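You operate a simulated robot arm through the tools that you are given. There is no shell and no other tool. Be economical: measure what you need, move in short steps, check, and stop when the job is done.

The job below is to be done with a simulated two-armed robot. You get a single attempt, and the scene is never put back.

JOB
Load the blue and brown windows, then hold the cassette and lock it.
Fine: unlock it first; the blue one goes in slot 1, the brown one in slot 2. Where these are worked on the way, their far stop is far enough and under half their travel is too little: cassette lock.

The check looks at the end state, three seconds after you hand in, the way a careful person would. Anything else that was tipped, shoved, dropped, spilled or broken makes it a failure.

ROBOT AND FRAMES
Two 6-joint arms with two-finger parallel grippers on one trunk, on a base that drives. Base frame: it is fixed to the floor where the robot stands at the start and does not move with it; the origin is under the middle of the robot, x ahead of it, y to its left, z up. Readings come in mm, rad, newtons and seconds.
The left shoulder is at the start at [60, 187, 1072], the right one opposite. With the tool pointing down near the work surface each hand reaches from about 240 to 620 mm from the robot's upright axis, wherever it stands, measured 20 degrees to its own side. Places, roughly: cass [600, -100, 800]; cassette lock [600, -200, 800]. Payload 1.57 kg a hand.
Tool frame (each hand has its own): the origin (TCP) lies between the finger pads and is the grasp point; the fingertips stand 30 mm ahead of it; z points along the fingers, y is the line along which they close. Largest opening 110 mm; finger width 24, thickness 12; the body of the gripper, 48 by 112 mm, starts 78 mm behind the TCP.
Orientation is that of the tool frame in the base frame, as a unit quaternion [w, x, y, z]. With the fingers straight down and closing along the base's y, the tool's x points along the base's -x, its y along +y and its z along -z.

CONTROLS
- The arms move only by the tool arm_command. It takes "left_targets", "right_targets" or both (then of equal length, played together; a hand with none holds still); each is a list of rows, each a list of 7 numbers: the turn, a rotation vector about the tool's x, y, z in units of 8 degrees (1.0 is 8 degrees), then the shift along the tool's x, y, z in units of 30 mm (1.0 is 30 mm), then the finger opening in mm, from 0 to 110. In form: [[ax, ay, az, tx, ty, tz, fingers], ...]. A call has 1 to 8 rows; each row shifts and turns the commanded pose from where the row before left it, along the tool's axes as they then stand. A call with a number of a shift or a turn outside -1 to 1 is refused whole. Each row takes 0.2 s and may step no farther than 50 mm and 0.15 rad from the row before; otherwise, or with a gripper value out of range, the whole call is refused. A pose out of reach is approached as far as the arm can. The call stops where the force on the tool passes 40 N (or 10 N more than at its start, if that is more) or the arm is blocked; 0.2 s more then pass. The fingers move at their own pace (about 153 mm/s each) and stop on an object; they squeeze with about 22 N. The grip force told is the motor's: it shows also when the fingers shut on nothing. Time passes only in rows, and 0.2 s behind the last, so rows that do not move let the fingers close. It gives the time, the measured TCP pose, the force on the tool (base axes), the opening and the grip force at its end, in the units of the frame above (readings bear some noise), with the torque about the TCP (base axes, N m) and any sound that the robot's microphone picked up.
- Cameras (640 x 400 px; columns grow to the right, rows downward): "scene" is now at [11.3, -1.1, 1608.4]; the picture's right is [-0.02, -1.00, 0.00], its down [-0.81, 0.01, -0.59] and it looks along [0.59, -0.01, -0.81] (base axes); focal length 260 px, centre (320, 200). "left" rides on the left gripper at [70, -16, -141] in its tool frame; the picture's right is [0.23, 0.97, 0.00], its down [-0.86, 0.20, -0.48] and it looks along [-0.47, 0.11, 0.88] (tool axes); focal length 222 px, centre (320, 200). "right" rides on the right gripper at [70, 16, -141] in its tool frame; the picture's right is [-0.23, 0.97, 0.00], its down [-0.86, -0.20, -0.48] and it looks along [-0.47, -0.11, 0.88] (tool axes); focal length 222 px, centre (320, 200). There is no depth. A picture from a camera that has moved, and an enlarged one, comes with that camera's place and axes in the base frame and with its lens.
- get_image(camera): a new picture of that camera. The clock stands still meanwhile.
- slide_trunk(by): slides the trunk up (or, below 0, down) by that many mm; the arms and the scene camera ride with it, the base frame stays. It gives what a move gives, with no picture.
- steer(legs): drives the robot by 1 to 6 legs, each [ahead, left, turn to the left] in mm, mm and rad, along the robot's own axes; the way and the turn of a leg run together, so that a leg with both is an arc; at most 1500 mm and 3.142 rad a leg. The arms and the cameras ride along, it lands a little off, and it stops where it bumps. It gives what a move gives.
- turn_head(pan, tilt): turns the head with the scene camera to pan (to the left, within 1.501 rad either way) and tilt (down, from -0.506 to 1.204), counted from straight ahead of the robot. It gives what a move gives.
- enlarge(camera, box): a new picture of the part [left, top, right, bottom] of that camera's present view, enlarged. The clock stands still meanwhile.
- hand_in(): hands the job in; it is judged then, once.

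Go step by step. Nothing tells you exact positions but the pictures and the camera data: compare them with the known pose of the tool, close in by small moves and look again before you grip or let go. The budget is 120 turns and 100 pictures, counting those below and the enlarged ones. Unless the task says otherwise, let go and move clear before handing in, and close with one line.

The tools are called after "Call:" as name(argument=value, ...) on one line, values as JSON. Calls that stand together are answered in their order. arm_command: Moves the arms, as the interface text tells. Its arguments: {"type":"object","properties":{"left_targets":{"type":"array","items":{"type":"array","items":{"type":"number"}}},"right_targets":{"type":"array","items":{"type":"array","items":{"type":"number"}}}},"required":[]} The other tools are called the same way: slide_trunk (by) slides the trunk up or down; steer (legs) drives the base; turn_head (pan, tilt) turns the head that bears the scene camera; get_image (camera) takes a picture; enlarge (camera, box) takes an enlarged picture of a part of a camera's view; hand_in () hands the job in.

At the start:

```text
time_s: 0.0
left_ee_pos: [485.2, 197.8, 1042.6]
left_orientation: [0.0, -0.001, 1.0, 0.001]
left_force: [-0.5, 0.2, -0.2]
left_moment: [-0.02, -0.01, 0.0]
left_finger_gap: 110.0
left_grasp_force: 0.1
right_ee_pos: [436.2, -171.5, 1080.7]
right_orientation: [0.0, 0.0, 1.0, 0.0]
right_force: [0.0, -0.3, 0.3]
right_moment: [-0.02, -0.03, 0.03]
right_finger_gap: 109.9
right_grasp_force: 0.1
trunk travel left (down, up): [-700.0, 290.0]
robot x, y, heading: [2.7, 1.8, 0.0]
head pan, tilt: [-0.019, 0.941]
```

scene: 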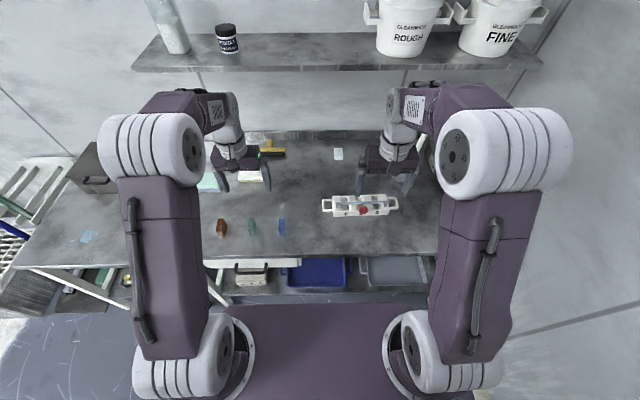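
right: 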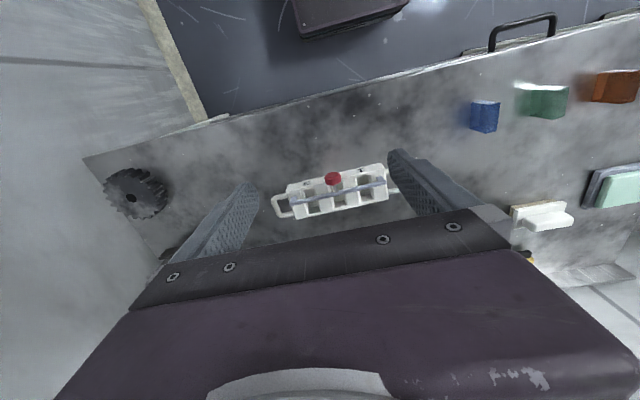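
left: 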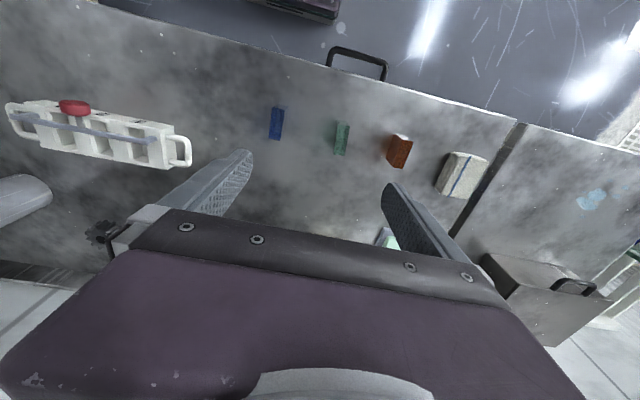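

I see a white cassette with a red knob at right-centre, and blue, green and brown windows standing to its left. I'll enlarge both areas before moving.

Call:
enlarge(camera="scene", box=[310, 180, 410, 230])

Call:
enlarge(camera="scene", box=[200, 200, 300, 250])

Call:
enlarge(camera="right", box=[260, 150, 400, 230])

Call:
enlarge(camera="left", box=[0, 80, 200, 190])

```text
6.40 times, centred on (360, 205) of scene
camera zoom: at [11.3, -1.1, 1608.4], right [-0.02, -1.0, 0.0], down [-0.81, 0.01, -0.59], along [0.59, -0.01, -0.81], focal length 1662 px, centre (64, 168)
```

zoom: 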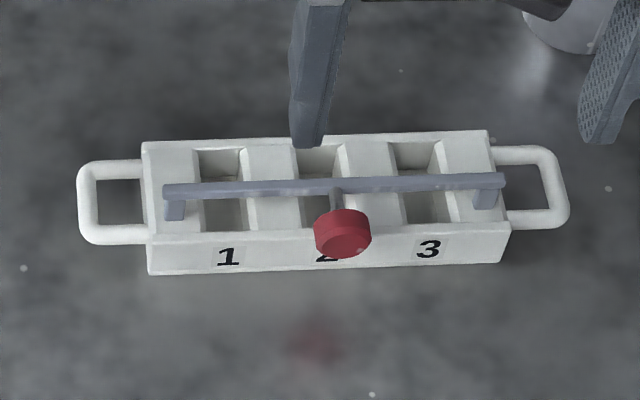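

```text
6.40 times, centred on (250, 225) of scene
camera zoom: at [11.3, -1.1, 1608.4], right [-0.02, -1.0, 0.0], down [-0.81, 0.01, -0.59], along [0.59, -0.01, -0.81], focal length 1662 px, centre (768, 40)
```

zoom: 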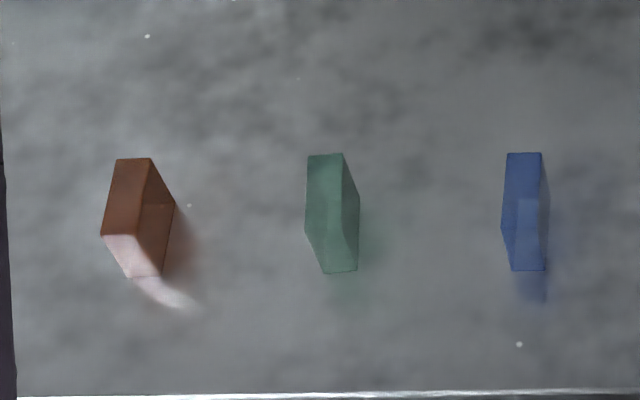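

```text
4.57 times, centred on (330, 190) of right
camera zoom: at [365.3, -154.8, 1221.8], right [0.23, 0.97, 0.0], down [0.86, -0.2, 0.48], along [0.47, -0.11, -0.88], focal length 1015 px, centre (274, 246)
```

zoom: 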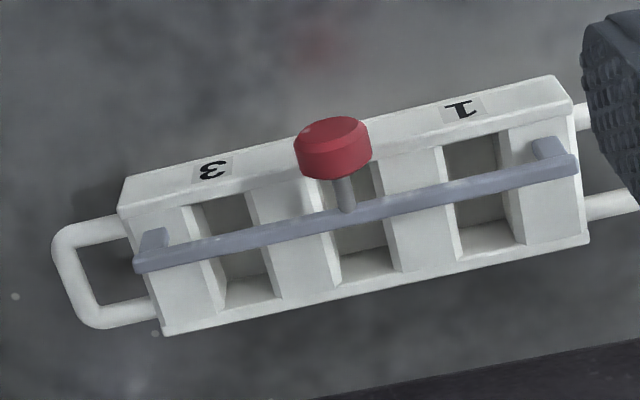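

```text
3.20 times, centred on (100, 135) of left
camera zoom: at [415.9, 181.5, 1184.1], right [-0.23, 0.97, 0.0], down [0.85, 0.2, 0.48], along [0.47, 0.11, -0.88], focal length 711 px, centre (1024, 408)
```

zoom: 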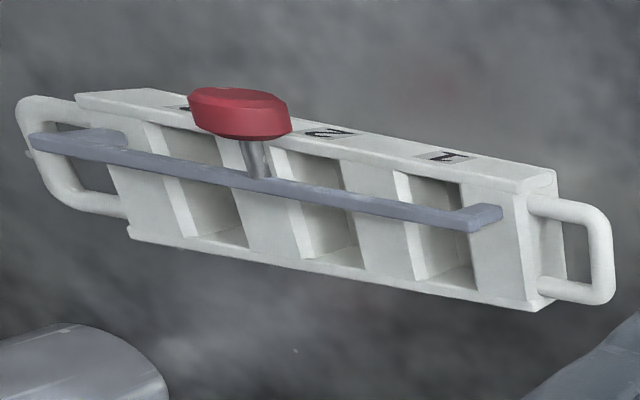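

The cassette is about 210 mm long, centred near (583, -167), with slot 1 on the robot's left. The knob is near (546, -171, 804) on a bar lying over the slots. I need closer views to see how the bar moves.

Call:
enlarge(camera="left", box=[100, 110, 200, 172])

Call:
enlarge(camera="right", box=[340, 155, 400, 192])

Call:
enlarge(camera="left", box=[0, 85, 80, 135])

```text
6.40 times, centred on (150, 141) of left
camera zoom: at [415.9, 181.5, 1184.1], right [-0.23, 0.97, 0.0], down [0.85, 0.2, 0.48], along [0.47, 0.11, -0.88], focal length 1422 px, centre (1408, 578)
```

zoom: 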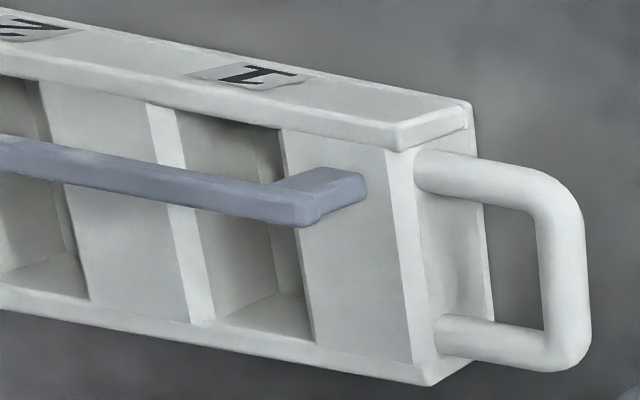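

```text
10.67 times, centred on (370, 174) of right
camera zoom: at [365.3, -154.8, 1221.8], right [0.23, 0.97, 0.0], down [0.86, -0.2, 0.48], along [0.47, -0.11, -0.88], focal length 2369 px, centre (-213, 483)
```

zoom: 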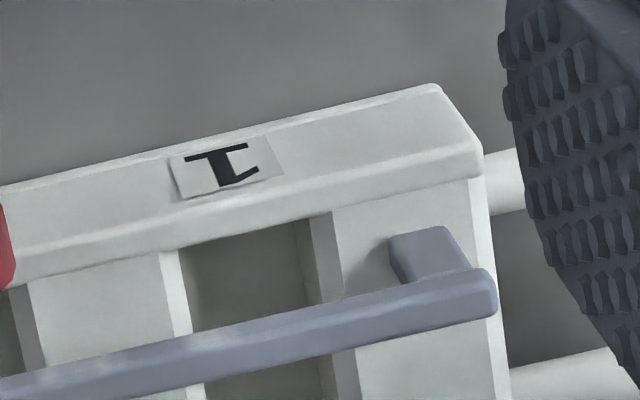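

```text
8.00 times, centred on (40, 110) of left
camera zoom: at [415.9, 181.5, 1184.1], right [-0.23, 0.97, 0.0], down [0.85, 0.2, 0.48], along [0.47, 0.11, -0.88], focal length 1777 px, centre (2560, 920)
```

zoom: 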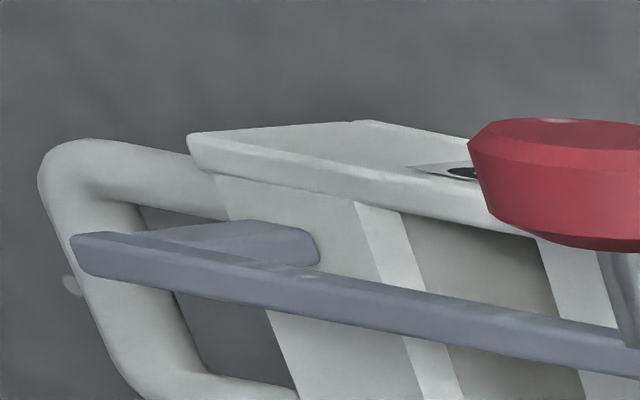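

The bar appears to stand on two legs at about x 572, with the knob sticking out toward the robot. I'll pitch the right hand's view forward to see it from the front at a low angle.

Call:
arm_command(right_targets=[[0, -1, 0, 0.7, 0, 0, 110], [0, -1, 0, 0.7, 0, 0, 110], [0, -1, 0, 0.5, 0, 0.3, 110], [0, -1, 0, 0.3, 0, 0.3, 110], [0, -1, 0, 0, 0, 0.3, 110], [0, -1, 0, 0, 0, 0, 110], [0, -1, 0, 0, 0, 0, 110], [0, 0, 0, 0, 0, 0, 110]])

Call:
get_image(camera="right")

```text
time_s: 1.8
left_ee_pos: [485.1, 197.5, 1043.4]
left_orientation: [0.0, -0.001, 1.0, 0.0]
left_force: [-0.3, -0.5, 0.3]
left_moment: [0.0, 0.01, -0.03]
left_finger_gap: 110.2
left_grasp_force: 0.0
right_ee_pos: [398.8, -186.0, 1063.9]
right_orientation: [0.298, 0.011, 0.954, -0.04]
right_force: [-0.5, 0.8, 0.1]
right_moment: [0.02, -0.01, 0.0]
right_finger_gap: 109.7
right_grasp_force: 0.0
right hand out of reach, approached as far as the arm can: row 4, 5, 6, 7
trunk travel left (down, up): [-700.0, 290.0]
robot x, y, heading: [2.9, -1.3, -0.002]
head pan, tilt: [-0.019, 0.941]
```

```text
89 pictures are left
camera right: at [261.3, -158.4, 1139.2], right [0.23, 0.97, 0.06], down [0.42, -0.16, 0.89], along [0.88, -0.18, -0.45], focal length 222 px, centre (320, 200)
```

right: 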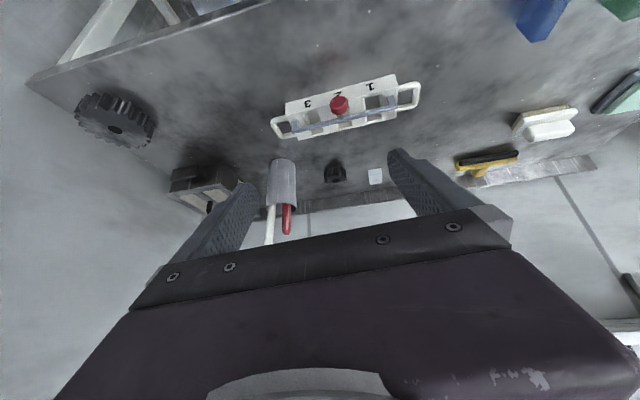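

Call:
enlarge(camera="right", box=[265, 60, 425, 160])

Call:
enlarge(camera="right", box=[310, 80, 390, 130])

```text
4.00 times, centred on (345, 110) of right
camera zoom: at [261.3, -158.4, 1139.2], right [0.23, 0.97, 0.06], down [0.42, -0.16, 0.89], along [0.88, -0.18, -0.45], focal length 888 px, centre (220, 560)
```

zoom: 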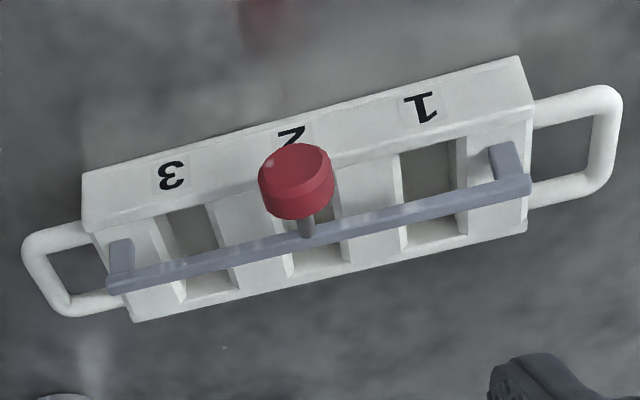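

```text
8.00 times, centred on (350, 105) of right
camera zoom: at [261.3, -158.4, 1139.2], right [0.23, 0.97, 0.06], down [0.42, -0.16, 0.89], along [0.88, -0.18, -0.45], focal length 1777 px, centre (80, 960)
```

zoom: 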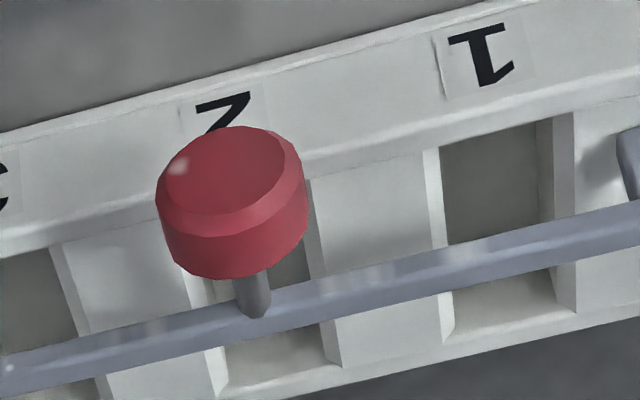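

The bar, legs and knob are clear, but not the hinge direction, so I'll have to feel for it while the other hand holds the cassette. First I'll check how much room the base has ahead of it.

Call:
turn_head(pan=0.0, tilt=1.2)

Call:
get_image(camera="scene")

```text
time_s: 2.6
left_ee_pos: [485.7, 197.8, 1042.0]
left_orientation: [0.0, -0.001, 1.0, 0.0]
left_force: [-0.2, 0.3, -0.1]
left_moment: [0.03, 0.01, 0.01]
left_finger_gap: 110.0
left_grasp_force: 0.1
right_ee_pos: [399.0, -186.0, 1064.5]
right_orientation: [0.297, 0.011, 0.954, -0.039]
right_force: [-0.2, -0.1, 0.1]
right_moment: [0.02, 0.0, -0.03]
right_finger_gap: 109.9
right_grasp_force: 0.0
trunk travel left (down, up): [-700.0, 290.0]
robot x, y, heading: [-5.3, 2.6, -0.003]
head pan, tilt: [0.0, 1.201]
```

```text
86 pictures are left
camera scene: at [-6.1, 0.3, 1591.6], right [0.0, -1.0, 0.0], down [-0.93, 0.0, -0.36], along [0.36, 0.0, -0.93], focal length 260 px, centre (320, 200)
```

scene: 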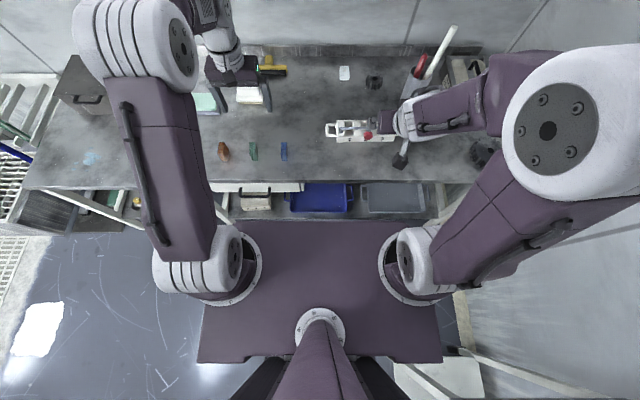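

The deck clears the table and there is room ahead and to the right. I'll shift the base so the cassette sits in front of both arms.

Call:
steer(legs=[[50, -95, 0]])

Call:
turn_head(pan=0.0, tilt=0.98)

Call:
get_image(camera="scene")

```text
time_s: 3.8
left_ee_pos: [535.3, 105.0, 1042.9]
left_orientation: [0.0, -0.001, 1.0, 0.0]
left_force: [-0.5, -0.2, -0.3]
left_moment: [-0.04, 0.0, -0.02]
left_finger_gap: 110.1
left_grasp_force: 0.1
right_ee_pos: [449.9, -278.9, 1065.1]
right_orientation: [0.298, 0.01, 0.954, -0.039]
right_force: [0.3, 1.0, 0.1]
right_moment: [0.0, 0.0, -0.01]
right_finger_gap: 109.8
right_grasp_force: 0.0
trunk travel left (down, up): [-700.0, 290.0]
robot x, y, heading: [49.5, -93.7, 0.003]
head pan, tilt: [0.0, 1.201]
```

```text
time_s: 4.5
left_ee_pos: [534.4, 104.1, 1042.2]
left_orientation: [0.0, -0.001, 1.0, 0.001]
left_force: [-0.5, -0.1, -0.3]
left_moment: [-0.03, 0.01, 0.0]
left_finger_gap: 110.2
left_grasp_force: 0.1
right_ee_pos: [449.9, -282.3, 1063.7]
right_orientation: [0.297, 0.011, 0.954, -0.04]
right_force: [0.0, -0.6, -0.3]
right_moment: [0.0, 0.0, -0.02]
right_finger_gap: 109.9
right_grasp_force: 0.0
trunk travel left (down, up): [-700.0, 290.0]
robot x, y, heading: [51.5, -94.9, 0.001]
head pan, tilt: [0.0, 0.979]
```

```text
85 pictures are left
camera scene: at [59.8, -95.0, 1605.5], right [0.0, -1.0, 0.0], down [-0.83, 0.0, -0.56], along [0.56, 0.0, -0.83], focal length 260 px, centre (320, 200)
```

scene: 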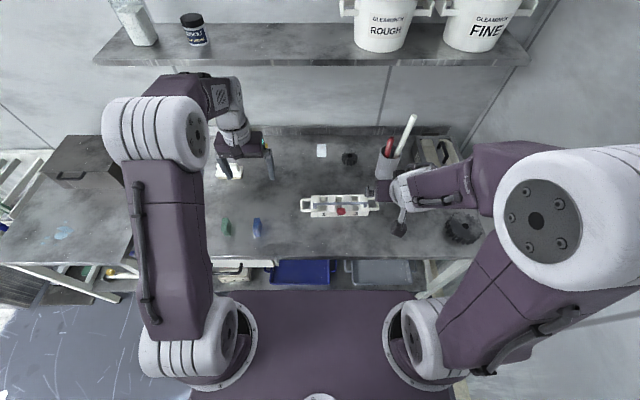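

Base is at (51, -95). Now I'll bring the left hand above the cassette's left handle and look.

Call:
arm_command(left_targets=[[0, 0, 0, -0.27, -0.69, 0.6, 110], [0, 0, 0, -0.27, -0.69, 0.6, 110], [0, 0, 0, -0.27, -0.69, 0.6, 110], [0, 0, 0, -0.27, -0.69, 0.6, 110], [0, 0, 0, -0.27, -0.69, 0.6, 110], [0, 0, 0, -0.27, -0.69, 0.6, 80], [0, 0, 0, 0, 0, 0, 80]])

Call:
get_image(camera="left")

Call:
enlarge(camera="scene", box=[290, 180, 390, 230])

```text
time_s: 6.1
left_ee_pos: [585.1, -20.9, 936.1]
left_orientation: [0.0, -0.001, 1.0, 0.0]
left_force: [0.0, -0.7, 0.8]
left_moment: [0.0, 0.01, -0.01]
left_finger_gap: 79.9
left_grasp_force: 0.0
right_ee_pos: [448.1, -280.3, 1064.9]
right_orientation: [0.297, 0.01, 0.954, -0.039]
right_force: [-0.4, 0.3, -0.3]
right_moment: [0.0, 0.03, 0.01]
right_finger_gap: 110.1
right_grasp_force: 0.0
trunk travel left (down, up): [-700.0, 290.0]
robot x, y, heading: [51.2, -95.3, 0.002]
head pan, tilt: [0.0, 0.979]
```

```text
84 pictures are left
camera left: at [514.9, -36.7, 1077.3], right [-0.23, 0.97, 0.0], down [0.85, 0.2, 0.48], along [0.47, 0.11, -0.88], focal length 222 px, centre (320, 200)
```

left: 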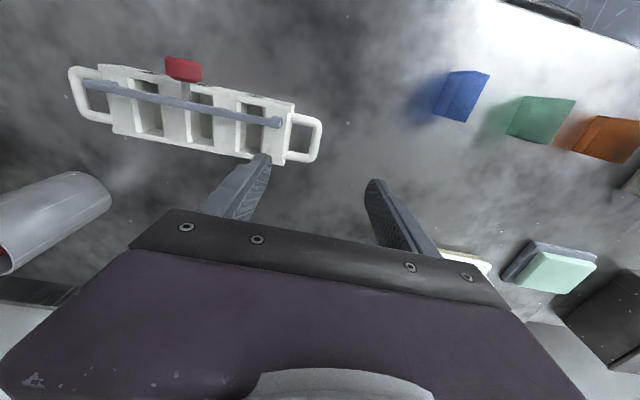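

```text
6.40 times, centred on (340, 205) of scene
camera zoom: at [59.1, -93.9, 1605.6], right [0.0, -1.0, 0.0], down [-0.83, 0.0, -0.56], along [0.56, 0.0, -0.83], focal length 1662 px, centre (192, 168)
```

zoom: 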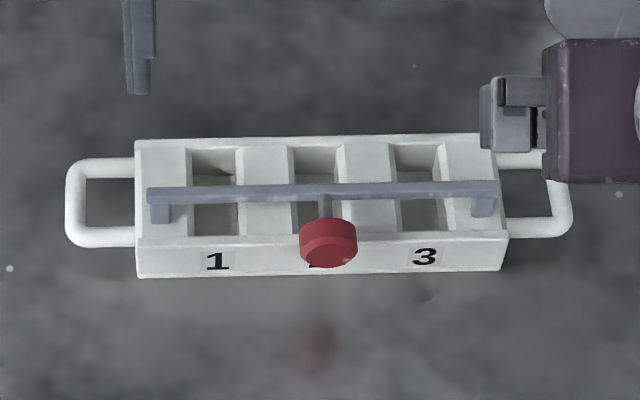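

The left handle's outer bar is at about (584, -26, 788). I'll line the left fingers up with a 28 mm gap, come partway down and check.

Call:
arm_command(left_targets=[[0, 0, 0, 0.03, -0.17, 0.9, 28], [0, 0, 0, 0, 0, 0.9, 28], [0, 0, 0, 0, 0, 0.9, 28], [0, 0, 0, 0, 0, 0, 28]])

Call:
get_image(camera="left")

Call:
enlarge(camera="scene", box=[290, 180, 350, 220])

```text
time_s: 7.1
left_ee_pos: [583.3, -26.3, 854.9]
left_orientation: [0.0, 0.0, 1.0, 0.001]
left_force: [-0.2, 0.0, -0.3]
left_moment: [0.0, -0.01, 0.03]
left_finger_gap: 28.1
left_grasp_force: 0.1
right_ee_pos: [448.8, -280.3, 1063.8]
right_orientation: [0.297, 0.011, 0.954, -0.04]
right_force: [0.2, 0.0, 0.1]
right_moment: [0.0, 0.01, -0.01]
right_finger_gap: 110.0
right_grasp_force: 0.1
trunk travel left (down, up): [-700.0, 290.0]
robot x, y, heading: [51.6, -96.2, -0.005]
head pan, tilt: [0.0, 0.979]
```

```text
82 pictures are left
camera left: at [513.7, -43.1, 996.1], right [-0.23, 0.97, 0.0], down [0.85, 0.2, 0.48], along [0.47, 0.11, -0.88], focal length 222 px, centre (320, 200)
```

left: 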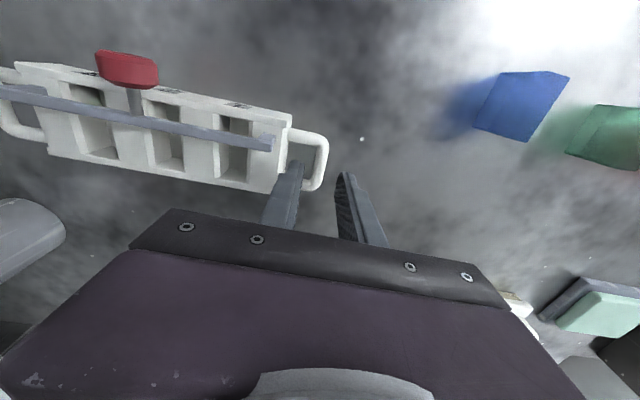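

```text
10.00 times, centred on (320, 200) of scene
camera zoom: at [59.2, -94.4, 1605.6], right [0.0, -1.0, 0.0], down [-0.83, 0.0, -0.56], along [0.56, 0.0, -0.83], focal length 2596 px, centre (320, 200)
```

zoom: 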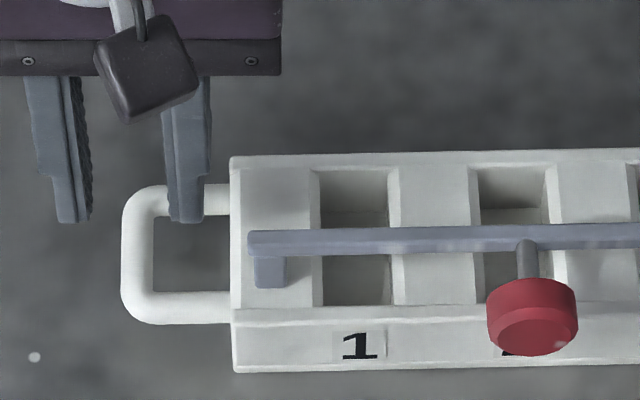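

The inner finger is lined up with the loop. I'll descend with a 3 mm forward correction, then close on the bar.

Call:
arm_command(left_targets=[[0, 0, 0, -0.1, 0, 0.6, 28], [0, 0, 0, 0, 0, 0.6, 28], [0, 0, 0, 0, 0, 0.66, 28], [0, 0, 0, 0, 0, 0, 28]])

Call:
get_image(camera="left")

Call:
enlarge(camera="scene", box=[290, 180, 350, 220])

```text
time_s: 8.1
left_ee_pos: [586.2, -26.2, 798.5]
left_orientation: [0.0, -0.001, 1.0, 0.001]
left_force: [-0.1, -0.1, -0.1]
left_moment: [0.0, 0.03, -0.02]
left_finger_gap: 28.0
left_grasp_force: 0.0
right_ee_pos: [450.1, -280.4, 1063.6]
right_orientation: [0.297, 0.011, 0.954, -0.04]
right_force: [0.7, 0.0, -0.2]
right_moment: [-0.01, 0.0, 0.04]
right_finger_gap: 110.2
right_grasp_force: 0.0
trunk travel left (down, up): [-700.0, 290.0]
robot x, y, heading: [50.2, -93.5, 0.002]
head pan, tilt: [0.0, 0.979]
```

```text
80 pictures are left
camera left: at [516.9, -42.1, 939.3], right [-0.23, 0.97, 0.0], down [0.85, 0.2, 0.48], along [0.47, 0.11, -0.88], focal length 222 px, centre (320, 200)
```

left: 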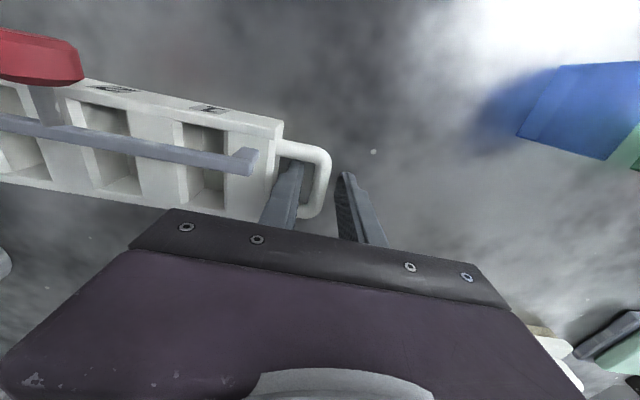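

```text
10.00 times, centred on (320, 200) of scene
camera zoom: at [59.4, -94.3, 1605.6], right [0.0, -1.0, 0.0], down [-0.83, 0.0, -0.56], along [0.56, 0.0, -0.83], focal length 2596 px, centre (320, 200)
```

zoom: 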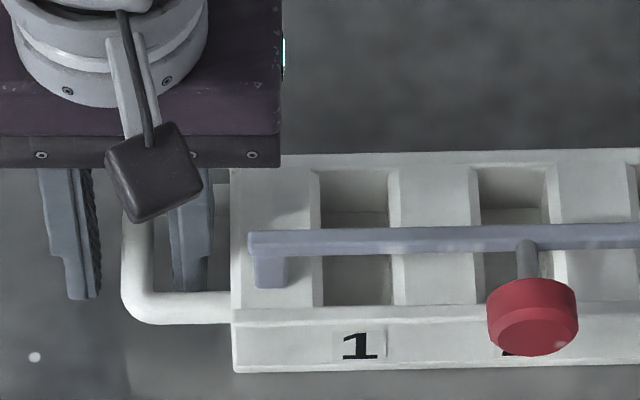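

The inner finger is inside the loop, so I'll close on the handle bar.

Call:
arm_command(left_targets=[[0, 0, 0, 0, 0, 0, 0], [0, 0, 0, 0, 0, 0, 0]])

Call:
enlarge(camera="left", box=[0, 20, 340, 230])

```text
time_s: 8.7
left_ee_pos: [587.0, -26.2, 798.0]
left_orientation: [0.0, -0.001, 1.0, 0.0]
left_force: [1.0, -0.5, -0.6]
left_moment: [0.02, -0.13, 0.21]
left_finger_gap: 11.6
left_grasp_force: 22.2
right_ee_pos: [449.9, -280.3, 1064.4]
right_orientation: [0.298, 0.01, 0.954, -0.039]
right_force: [-1.0, -0.5, 0.0]
right_moment: [0.02, 0.0, 0.0]
right_finger_gap: 109.9
right_grasp_force: 0.0
trunk travel left (down, up): [-700.0, 290.0]
robot x, y, heading: [52.6, -93.0, -0.002]
head pan, tilt: [0.0, 0.979]
```

```text
1.88 times, centred on (170, 125) of left
camera zoom: at [517.2, -42.1, 939.4], right [-0.23, 0.97, 0.0], down [0.85, 0.2, 0.48], along [0.47, 0.11, -0.88], focal length 418 px, centre (602, 341)
```

zoom: 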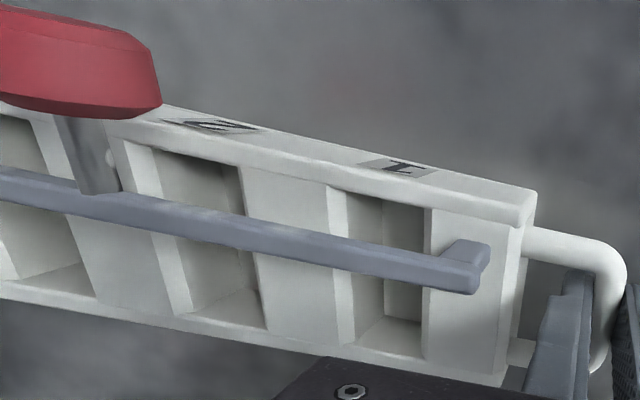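

The left hand holds the handle firmly. Next I'll bring the right hand back to pointing straight down, ready for the knob.

Call:
arm_command(right_targets=[[-0.115, 0.865, -0.03, 0, 0.3, 0, 110], [-0.115, 0.865, -0.03, 0, 0.3, 0, 110], [-0.115, 0.865, -0.03, 0, 0.3, 0, 110], [-0.115, 0.865, -0.03, 0, 0.3, 0, 110], [-0.115, 0.865, -0.03, 0, 0.3, 0, 80], [0, 0, 0, 0, 0, 0, 80]])

```text
time_s: 10.1
left_ee_pos: [586.7, -25.7, 797.3]
left_orientation: [0.0, -0.001, 1.0, 0.0]
left_force: [0.7, 0.7, 0.1]
left_moment: [0.01, -0.04, 0.23]
left_finger_gap: 11.4
left_grasp_force: 21.3
right_ee_pos: [454.0, -254.8, 1063.8]
right_orientation: [0.065, 0.012, 0.997, -0.026]
right_force: [0.2, -0.3, -0.2]
right_moment: [-0.03, 0.0, 0.0]
right_finger_gap: 80.1
right_grasp_force: 0.1
right hand out of reach, approached as far as the arm can: row 1, 2
trunk travel left (down, up): [-700.0, 290.0]
robot x, y, heading: [50.6, -95.4, 0.003]
head pan, tilt: [0.0, 0.979]
```

Call:
arm_command(right_targets=[[-0.37, 0.93, -0.17, 0, 0, 0, 80], [0, 0, 0, -0.34, 0.467, 0.91, 80], [0, 0, 0, -0.34, 0.467, 0.91, 80], [0, 0, 0, -0.34, 0.467, 0.91, 80], [0, 0, 0, -0.34, 0.467, 0.91, 80], [0, 0, 0, -0.34, 0.467, 0.91, 60], [0, 0, 0, -0.34, 0.467, 0.91, 60], [0, 0, 0, 0, 0, 0, 60]])

Call:
enlarge(camera="scene", box=[290, 170, 410, 245])

Call:
get_image(camera="right")

```text
time_s: 11.9
left_ee_pos: [586.9, -26.1, 797.6]
left_orientation: [0.0, -0.001, 1.0, 0.001]
left_force: [1.2, 0.3, -0.7]
left_moment: [0.02, 0.14, 0.09]
left_finger_gap: 11.7
left_grasp_force: 22.4
right_ee_pos: [518.0, -171.1, 898.6]
right_orientation: [0.002, 0.001, 1.0, 0.0]
right_force: [-0.4, -0.5, -0.5]
right_moment: [0.03, 0.0, -0.01]
right_finger_gap: 60.0
right_grasp_force: 0.1
trunk travel left (down, up): [-700.0, 290.0]
robot x, y, heading: [53.1, -95.2, 0.001]
head pan, tilt: [0.0, 0.979]
```

```text
5.33 times, centred on (350, 208) of scene
camera zoom: at [59.7, -94.3, 1605.6], right [0.0, -1.0, 0.0], down [-0.83, 0.0, -0.56], along [0.56, 0.0, -0.83], focal length 1385 px, centre (160, 160)
```

zoom: 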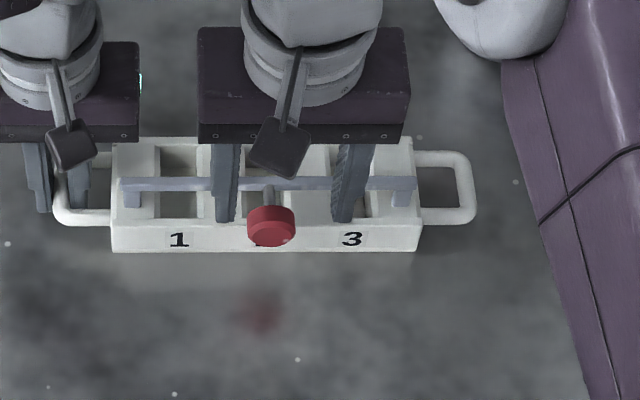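

```text
76 pictures are left
camera right: at [446.0, -154.1, 1039.4], right [0.23, 0.97, 0.0], down [0.85, -0.2, 0.48], along [0.47, -0.11, -0.88], focal length 222 px, centre (320, 200)
```

right: 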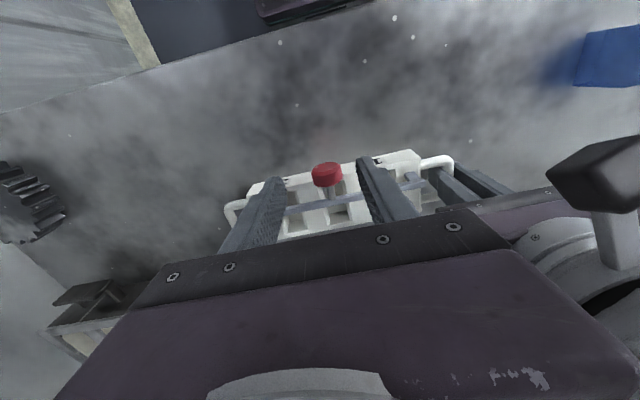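

Call:
enlarge(camera="right", box=[220, 140, 460, 240])

Call:
enlarge(camera="scene", box=[320, 190, 370, 222])

Call:
enlarge(camera="left", box=[0, 0, 120, 90])

```text
2.67 times, centred on (340, 190) of right
camera zoom: at [446.0, -154.1, 1039.4], right [0.23, 0.97, 0.0], down [0.85, -0.2, 0.48], along [0.47, -0.11, -0.88], focal length 592 px, centre (267, 227)
```

zoom: 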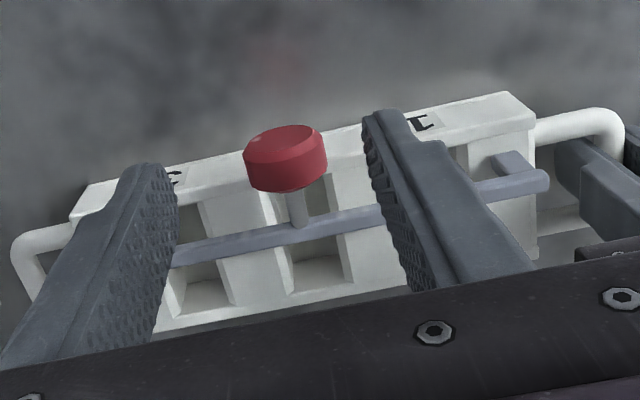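

```text
12.50 times, centred on (345, 206) of scene
camera zoom: at [59.7, -94.3, 1605.6], right [0.0, -1.0, 0.0], down [-0.83, 0.0, -0.56], along [0.56, 0.0, -0.83], focal length 3245 px, centre (8, 125)
```

zoom: 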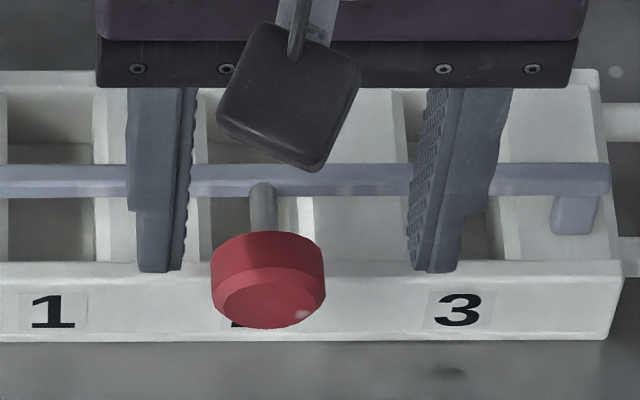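

```text
4.44 times, centred on (60, 45) of left
camera zoom: at [517.1, -42.1, 939.5], right [-0.23, 0.97, 0.0], down [0.85, 0.2, 0.48], along [0.47, 0.11, -0.88], focal length 987 px, centre (1476, 889)
```

zoom: 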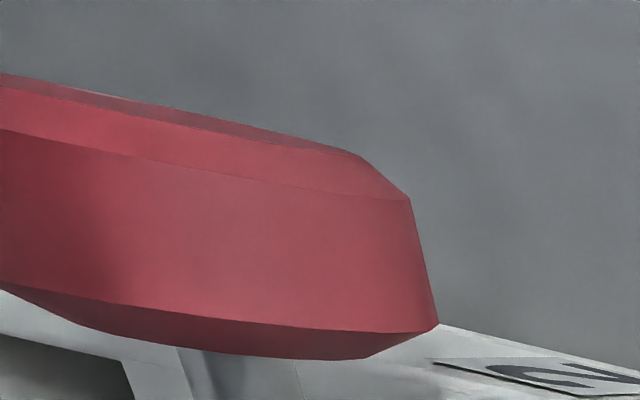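

The knob's centre is about (539, -168, 816), 32 mm across, its axis pointing toward the robot. I'll lower the right fingers around it and look before closing.

Call:
arm_command(right_targets=[[0, 0, 0, -0.3, 0.05, 0.6, 60], [0, 0, 0, -0.3, 0.05, 0.6, 60], [0, 0, 0, 0, 0, 0.7, 60], [0, 0, 0, 0, 0, 0.7, 60], [0, 0, 0, 0, 0, 0, 60]])

Call:
enlarge(camera="right", box=[220, 100, 460, 250])

Call:
enlarge(camera="scene", box=[320, 190, 370, 222])

```text
time_s: 13.1
left_ee_pos: [586.4, -26.0, 798.7]
left_orientation: [0.0, -0.001, 1.0, -0.001]
left_force: [0.6, 0.4, -1.3]
left_moment: [0.01, 0.08, 0.11]
left_finger_gap: 11.5
left_grasp_force: 22.7
right_ee_pos: [536.0, -168.6, 821.0]
right_orientation: [0.002, 0.001, 1.0, -0.002]
right_force: [0.1, 0.0, -0.1]
right_moment: [0.03, 0.01, 0.0]
right_finger_gap: 60.1
right_grasp_force: 0.1
trunk travel left (down, up): [-700.0, 290.0]
robot x, y, heading: [48.5, -93.9, 0.002]
head pan, tilt: [0.0, 0.979]
```

```text
2.67 times, centred on (340, 175) of right
camera zoom: at [464.4, -151.4, 962.4], right [0.23, 0.97, 0.0], down [0.85, -0.2, 0.48], along [0.47, -0.11, -0.88], focal length 592 px, centre (267, 267)
```

zoom: 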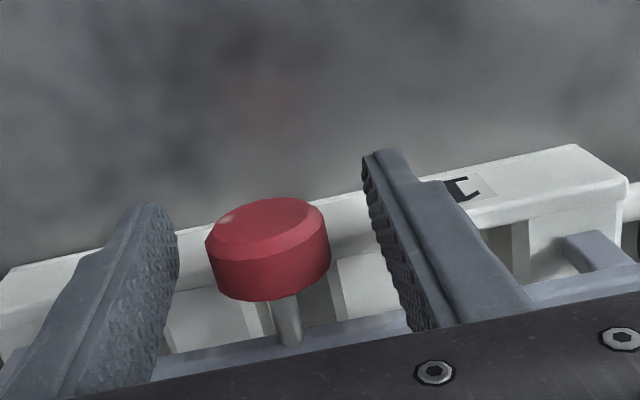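

```text
12.50 times, centred on (345, 206) of scene
camera zoom: at [59.8, -94.0, 1605.6], right [0.0, -1.0, 0.0], down [-0.83, 0.0, -0.56], along [0.56, 0.0, -0.83], focal length 3245 px, centre (8, 125)
```

zoom: 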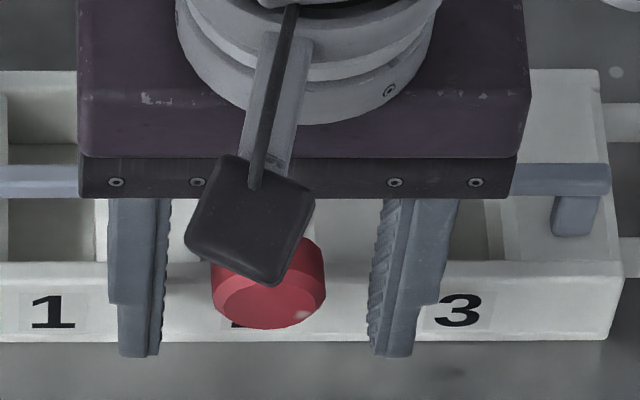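

The knob is centred between the right fingers, so I'll close on it.

Call:
arm_command(right_targets=[[0, 0, 0, 0, 0, 0.1, 0], [0, 0, 0, 0, 0, 0, 0], [0, 0, 0, 0, 0, 0, 0]])

```text
time_s: 13.9
left_ee_pos: [585.6, -25.9, 798.3]
left_orientation: [0.0, -0.001, 1.0, 0.0]
left_force: [2.7, -3.5, -8.4]
left_moment: [-0.02, -0.51, 0.32]
left_finger_gap: 11.9
left_grasp_force: 22.3
right_ee_pos: [533.9, -168.7, 821.2]
right_orientation: [0.003, 0.002, 1.0, -0.001]
right_force: [-3.5, 2.3, 25.9]
right_moment: [0.02, -0.1, 0.22]
right_finger_gap: 31.4
right_grasp_force: 22.0
trunk travel left (down, up): [-700.0, 290.0]
robot x, y, heading: [49.7, -96.3, 0.001]
head pan, tilt: [0.0, 0.979]
```

The grip is on, and pressing down is resisted strongly. I'll relieve that and try a gentle lift.

Call:
arm_command(right_targets=[[0, 0, 0, 0, 0, -0.1, 0], [0, 0, 0, 0, 0, -0.1, 0], [0, 0, 0, 0, 0, 0, 0]])

Call:
arm_command(right_targets=[[0, 0, 0, 0, 0, -0.1, 0], [0, 0, 0, 0, 0, 0, 0]])

```text
time_s: 14.7
left_ee_pos: [587.3, -26.2, 798.7]
left_orientation: [0.0, -0.001, 1.0, 0.001]
left_force: [-4.0, -15.5, 5.8]
left_moment: [-0.25, 0.33, 0.0]
left_finger_gap: 11.5
left_grasp_force: 21.9
right_ee_pos: [534.0, -167.7, 824.8]
right_orientation: [0.002, 0.001, 1.0, -0.001]
right_force: [5.2, 15.1, -9.7]
right_moment: [-0.18, 0.08, 0.2]
right_finger_gap: 31.1
right_grasp_force: 21.9
trunk travel left (down, up): [-700.0, 290.0]
robot x, y, heading: [51.4, -90.7, 0.002]
head pan, tilt: [0.0, 0.979]
```

```text
time_s: 15.3
left_ee_pos: [587.8, -26.4, 797.7]
left_orientation: [0.001, 0.0, 1.0, 0.0]
left_force: [-1.8, -23.2, 8.0]
left_moment: [-0.38, 0.56, 0.51]
left_finger_gap: 11.6
left_grasp_force: 22.3
right_ee_pos: [534.1, -168.1, 826.8]
right_orientation: [0.001, 0.001, 1.0, -0.001]
right_force: [1.4, 24.2, -12.4]
right_moment: [-0.19, 0.08, 0.42]
right_finger_gap: 31.2
right_grasp_force: 22.1
trunk travel left (down, up): [-700.0, 290.0]
robot x, y, heading: [51.5, -96.4, -0.003]
head pan, tilt: [0.0, 0.979]
```

Call:
arm_command(right_targets=[[0, 0, 0, -0.13, 0.03, -0.15, 0], [0, 0, 0, -0.13, 0.03, -0.15, 0], [0, 0, 0, 0, 0, 0, 0]])

Call:
enlarge(camera="right", box=[220, 100, 460, 250])

Call:
enlarge(camera="left", box=[0, 20, 340, 230])

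```text
time_s: 16.1
left_ee_pos: [587.7, -25.8, 797.3]
left_orientation: [0.0, 0.0, 1.0, 0.0]
left_force: [0.0, -23.3, 8.5]
left_moment: [-0.37, 0.32, 0.56]
left_finger_gap: 12.6
left_grasp_force: 22.1
right_ee_pos: [542.1, -164.9, 835.1]
right_orientation: [0.002, 0.001, 1.0, -0.001]
right_force: [-0.1, 23.4, -14.3]
right_moment: [-0.05, 0.31, 0.44]
right_finger_gap: 31.6
right_grasp_force: 21.6
trunk travel left (down, up): [-700.0, 290.0]
robot x, y, heading: [50.1, -95.7, 0.004]
head pan, tilt: [0.0, 0.979]
```

```text
2.67 times, centred on (340, 175) of right
camera zoom: at [471.2, -150.1, 977.1], right [0.23, 0.97, 0.0], down [0.85, -0.2, 0.48], along [0.47, -0.11, -0.88], focal length 592 px, centre (267, 267)
```

zoom: 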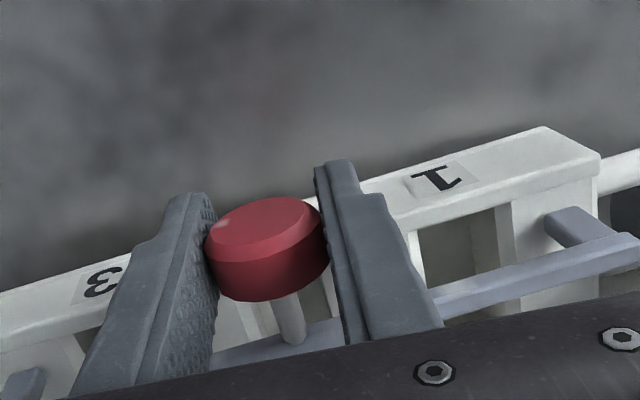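

```text
1.88 times, centred on (170, 125) of left
camera zoom: at [517.5, -42.5, 939.4], right [-0.23, 0.97, 0.0], down [0.85, 0.2, 0.48], along [0.47, 0.11, -0.88], focal length 418 px, centre (602, 341)
```

zoom: 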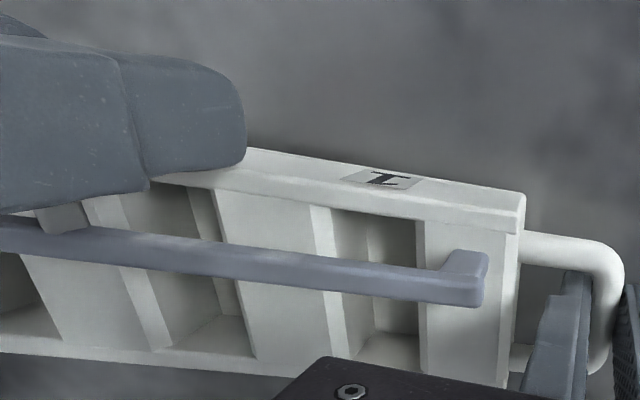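

Lifting just tilts the cassette, so the lock does not lift this way. I'll put it back down along the same path and then feel along x.

Call:
arm_command(right_targets=[[0, 0, 0, 0.13, -0.03, 0.15, 0], [0, 0, 0, 0.13, -0.03, 0.15, 0], [0, 0, 0, 0, 0, 0.13, 0], [0, 0, 0, 0, 0, 0, 0]])

Call:
enlarge(camera="left", box=[0, 20, 340, 230])

```text
time_s: 17.1
left_ee_pos: [586.6, -26.0, 798.7]
left_orientation: [0.0, 0.0, 1.0, 0.001]
left_force: [-2.2, -19.9, -4.7]
left_moment: [-0.17, -0.65, 0.48]
left_finger_gap: 12.0
left_grasp_force: 21.9
right_ee_pos: [536.4, -168.3, 824.1]
right_orientation: [0.005, 0.002, 1.0, 0.0]
right_force: [4.6, 17.2, 11.4]
right_moment: [0.12, -0.51, 0.3]
right_finger_gap: 31.2
right_grasp_force: 21.7
trunk travel left (down, up): [-700.0, 290.0]
robot x, y, heading: [51.2, -96.0, -0.002]
head pan, tilt: [0.0, 0.979]
```

```text
1.88 times, centred on (170, 125) of left
camera zoom: at [516.5, -42.2, 939.3], right [-0.23, 0.97, 0.0], down [0.85, 0.2, 0.48], along [0.47, 0.11, -0.88], focal length 418 px, centre (602, 341)
```

zoom: 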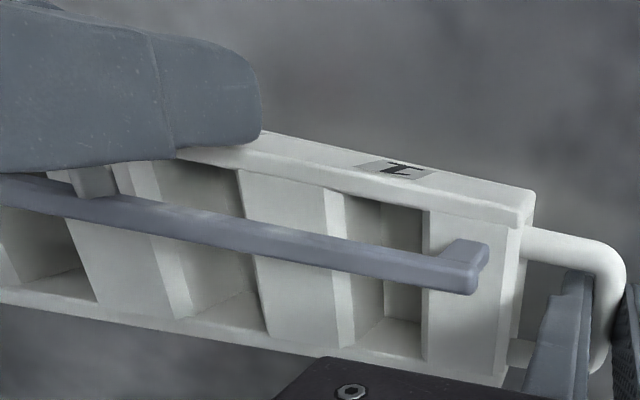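

The cassette is level again. Now a small test along y, first toward the left hand, which also relieves the tension.

Call:
arm_command(right_targets=[[0, 0, 0, 0, 0.1, -0.03, 0], [0, 0, 0, 0, 0, 0, 0]])

Call:
arm_command(right_targets=[[0, 0, 0, 0, 0.13, 0, 0], [0, 0, 0, 0, 0, 0, 0]])

Call:
arm_command(right_targets=[[0, 0, 0, -0.13, 0, 0, 0], [0, 0, 0, 0, 0, 0, 0]])

Call:
arm_command(right_targets=[[0, 0, 0, 0.13, 0, 0, 0], [0, 0, 0, 0.13, 0, 0, 0], [0, 0, 0, 0, 0, 0, 0]])

```text
time_s: 17.7
left_ee_pos: [587.0, -24.6, 798.0]
left_orientation: [-0.001, -0.001, 1.0, 0.001]
left_force: [-0.8, -4.9, -5.2]
left_moment: [0.0, -0.36, 0.23]
left_finger_gap: 11.8
left_grasp_force: 22.1
right_ee_pos: [533.8, -167.1, 823.6]
right_orientation: [0.001, 0.003, 1.0, -0.002]
right_force: [2.9, 2.9, 7.3]
right_moment: [0.07, -0.54, 0.08]
right_finger_gap: 31.1
right_grasp_force: 22.2
trunk travel left (down, up): [-700.0, 290.0]
robot x, y, heading: [49.7, -97.2, 0.0]
head pan, tilt: [0.0, 0.979]
```

```text
time_s: 18.3
left_ee_pos: [587.3, -22.7, 798.9]
left_orientation: [-0.002, -0.001, 1.0, 0.002]
left_force: [2.2, 25.8, -6.9]
left_moment: [0.23, -0.18, -0.47]
left_finger_gap: 11.7
left_grasp_force: 22.3
right_ee_pos: [533.6, -163.9, 823.0]
right_orientation: [0.0, 0.002, 1.0, -0.002]
right_force: [-1.0, -25.1, 7.6]
right_moment: [-0.13, -0.48, -0.25]
right_finger_gap: 30.9
right_grasp_force: 22.3
trunk travel left (down, up): [-700.0, 290.0]
robot x, y, heading: [48.8, -96.0, -0.004]
head pan, tilt: [0.0, 0.979]
```

```text
time_s: 18.9
left_ee_pos: [587.0, -24.1, 798.3]
left_orientation: [0.001, -0.001, 1.0, 0.002]
left_force: [0.8, 1.6, -3.0]
left_moment: [0.02, -0.06, -0.21]
left_finger_gap: 11.7
left_grasp_force: 22.3
right_ee_pos: [534.5, -165.9, 823.4]
right_orientation: [-0.003, 0.002, 1.0, -0.002]
right_force: [-2.0, -1.9, 2.7]
right_moment: [-0.05, 0.17, 0.08]
right_finger_gap: 30.9
right_grasp_force: 22.0
trunk travel left (down, up): [-700.0, 290.0]
robot x, y, heading: [49.1, -94.4, 0.002]
head pan, tilt: [0.0, 0.979]
stopped in row 2 (left hand): the force on the tool passed its limit (the readings are from after the stop); the commanded pose is now the measured one
```

```text
time_s: 19.7
left_ee_pos: [586.7, -21.8, 797.8]
left_orientation: [0.0, 0.0, 1.0, 0.003]
left_force: [-1.6, 1.2, -3.3]
left_moment: [0.04, 0.51, -0.29]
left_finger_gap: 11.7
left_grasp_force: 22.3
right_ee_pos: [527.4, -164.6, 823.6]
right_orientation: [-0.001, 0.002, 1.0, -0.003]
right_force: [-0.6, -1.1, 1.2]
right_moment: [0.06, -0.48, -0.11]
right_finger_gap: 31.0
right_grasp_force: 22.0
trunk travel left (down, up): [-700.0, 290.0]
robot x, y, heading: [51.1, -94.9, -0.005]
head pan, tilt: [0.0, 0.979]
```

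Along y it is rigid, but pulling 7 mm toward the robot met almost no force. I'll look at what moved.

Call:
enlarge(camera="left", box=[0, 20, 340, 230])

Call:
enlarge(camera="scene", box=[290, 170, 410, 245])

Call:
enlarge(camera="right", box=[220, 100, 460, 250])

```text
1.88 times, centred on (170, 125) of left
camera zoom: at [517.4, -40.1, 939.1], right [-0.23, 0.97, 0.0], down [0.85, 0.2, 0.48], along [0.47, 0.11, -0.88], focal length 418 px, centre (602, 341)
```

zoom: 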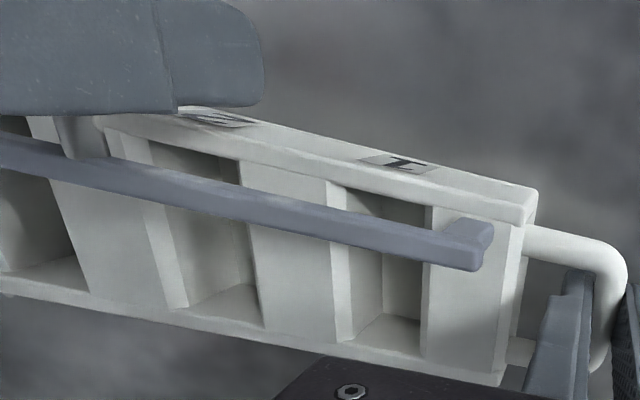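

```text
5.33 times, centred on (350, 208) of scene
camera zoom: at [59.6, -94.1, 1605.6], right [0.0, -1.0, 0.0], down [-0.83, 0.0, -0.56], along [0.56, 0.0, -0.83], focal length 1385 px, centre (160, 160)
```

zoom: 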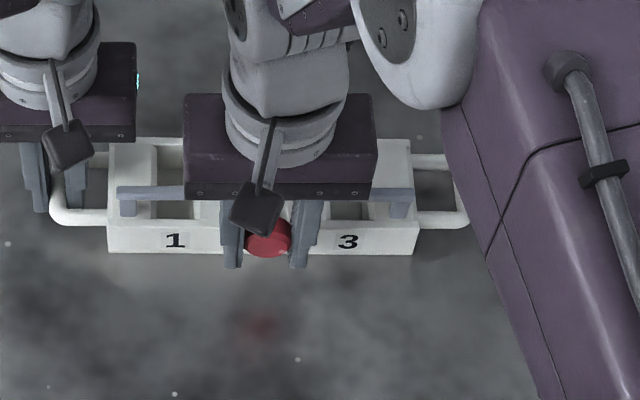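

```text
2.67 times, centred on (340, 175) of right
camera zoom: at [457.2, -147.3, 964.8], right [0.23, 0.97, -0.01], down [0.86, -0.2, 0.48], along [0.46, -0.11, -0.88], focal length 592 px, centre (267, 267)
```

zoom: 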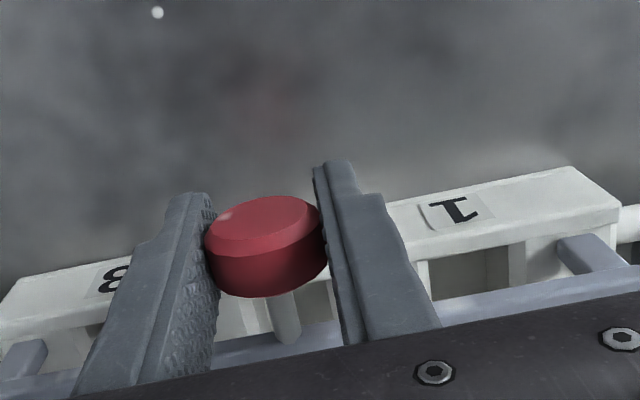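

The bar slid toward the robot relative to the body, so the lock slides along x. I'll keep pulling in small steps until the stop.

Call:
arm_command(right_targets=[[0, 0, 0, 0.13, 0, 0, 0], [0, 0, 0, 0.13, 0, 0, 0], [0, 0, 0, 0.13, 0, 0, 0], [0, 0, 0, 0, 0, 0, 0]])

Call:
enlarge(camera="left", box=[0, 20, 340, 230])

```text
time_s: 20.7
left_ee_pos: [588.1, -22.4, 797.4]
left_orientation: [0.0, 0.0, 1.0, 0.003]
left_force: [-7.7, -2.1, 0.9]
left_moment: [0.0, 0.34, -0.56]
left_finger_gap: 11.7
left_grasp_force: 22.3
right_ee_pos: [515.7, -164.0, 824.1]
right_orientation: [-0.001, 0.002, 1.0, -0.002]
right_force: [7.8, 2.9, -4.5]
right_moment: [-0.01, -0.19, -0.35]
right_finger_gap: 31.0
right_grasp_force: 21.8
trunk travel left (down, up): [-700.0, 290.0]
robot x, y, heading: [50.2, -93.3, 0.0]
head pan, tilt: [0.0, 0.979]
```

```text
1.88 times, centred on (170, 125) of left
camera zoom: at [517.5, -40.5, 939.0], right [-0.23, 0.97, 0.0], down [0.86, 0.2, 0.48], along [0.47, 0.11, -0.88], focal length 418 px, centre (602, 341)
```

zoom: 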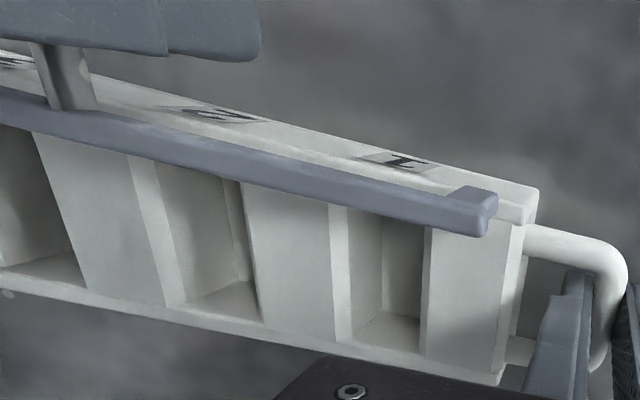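

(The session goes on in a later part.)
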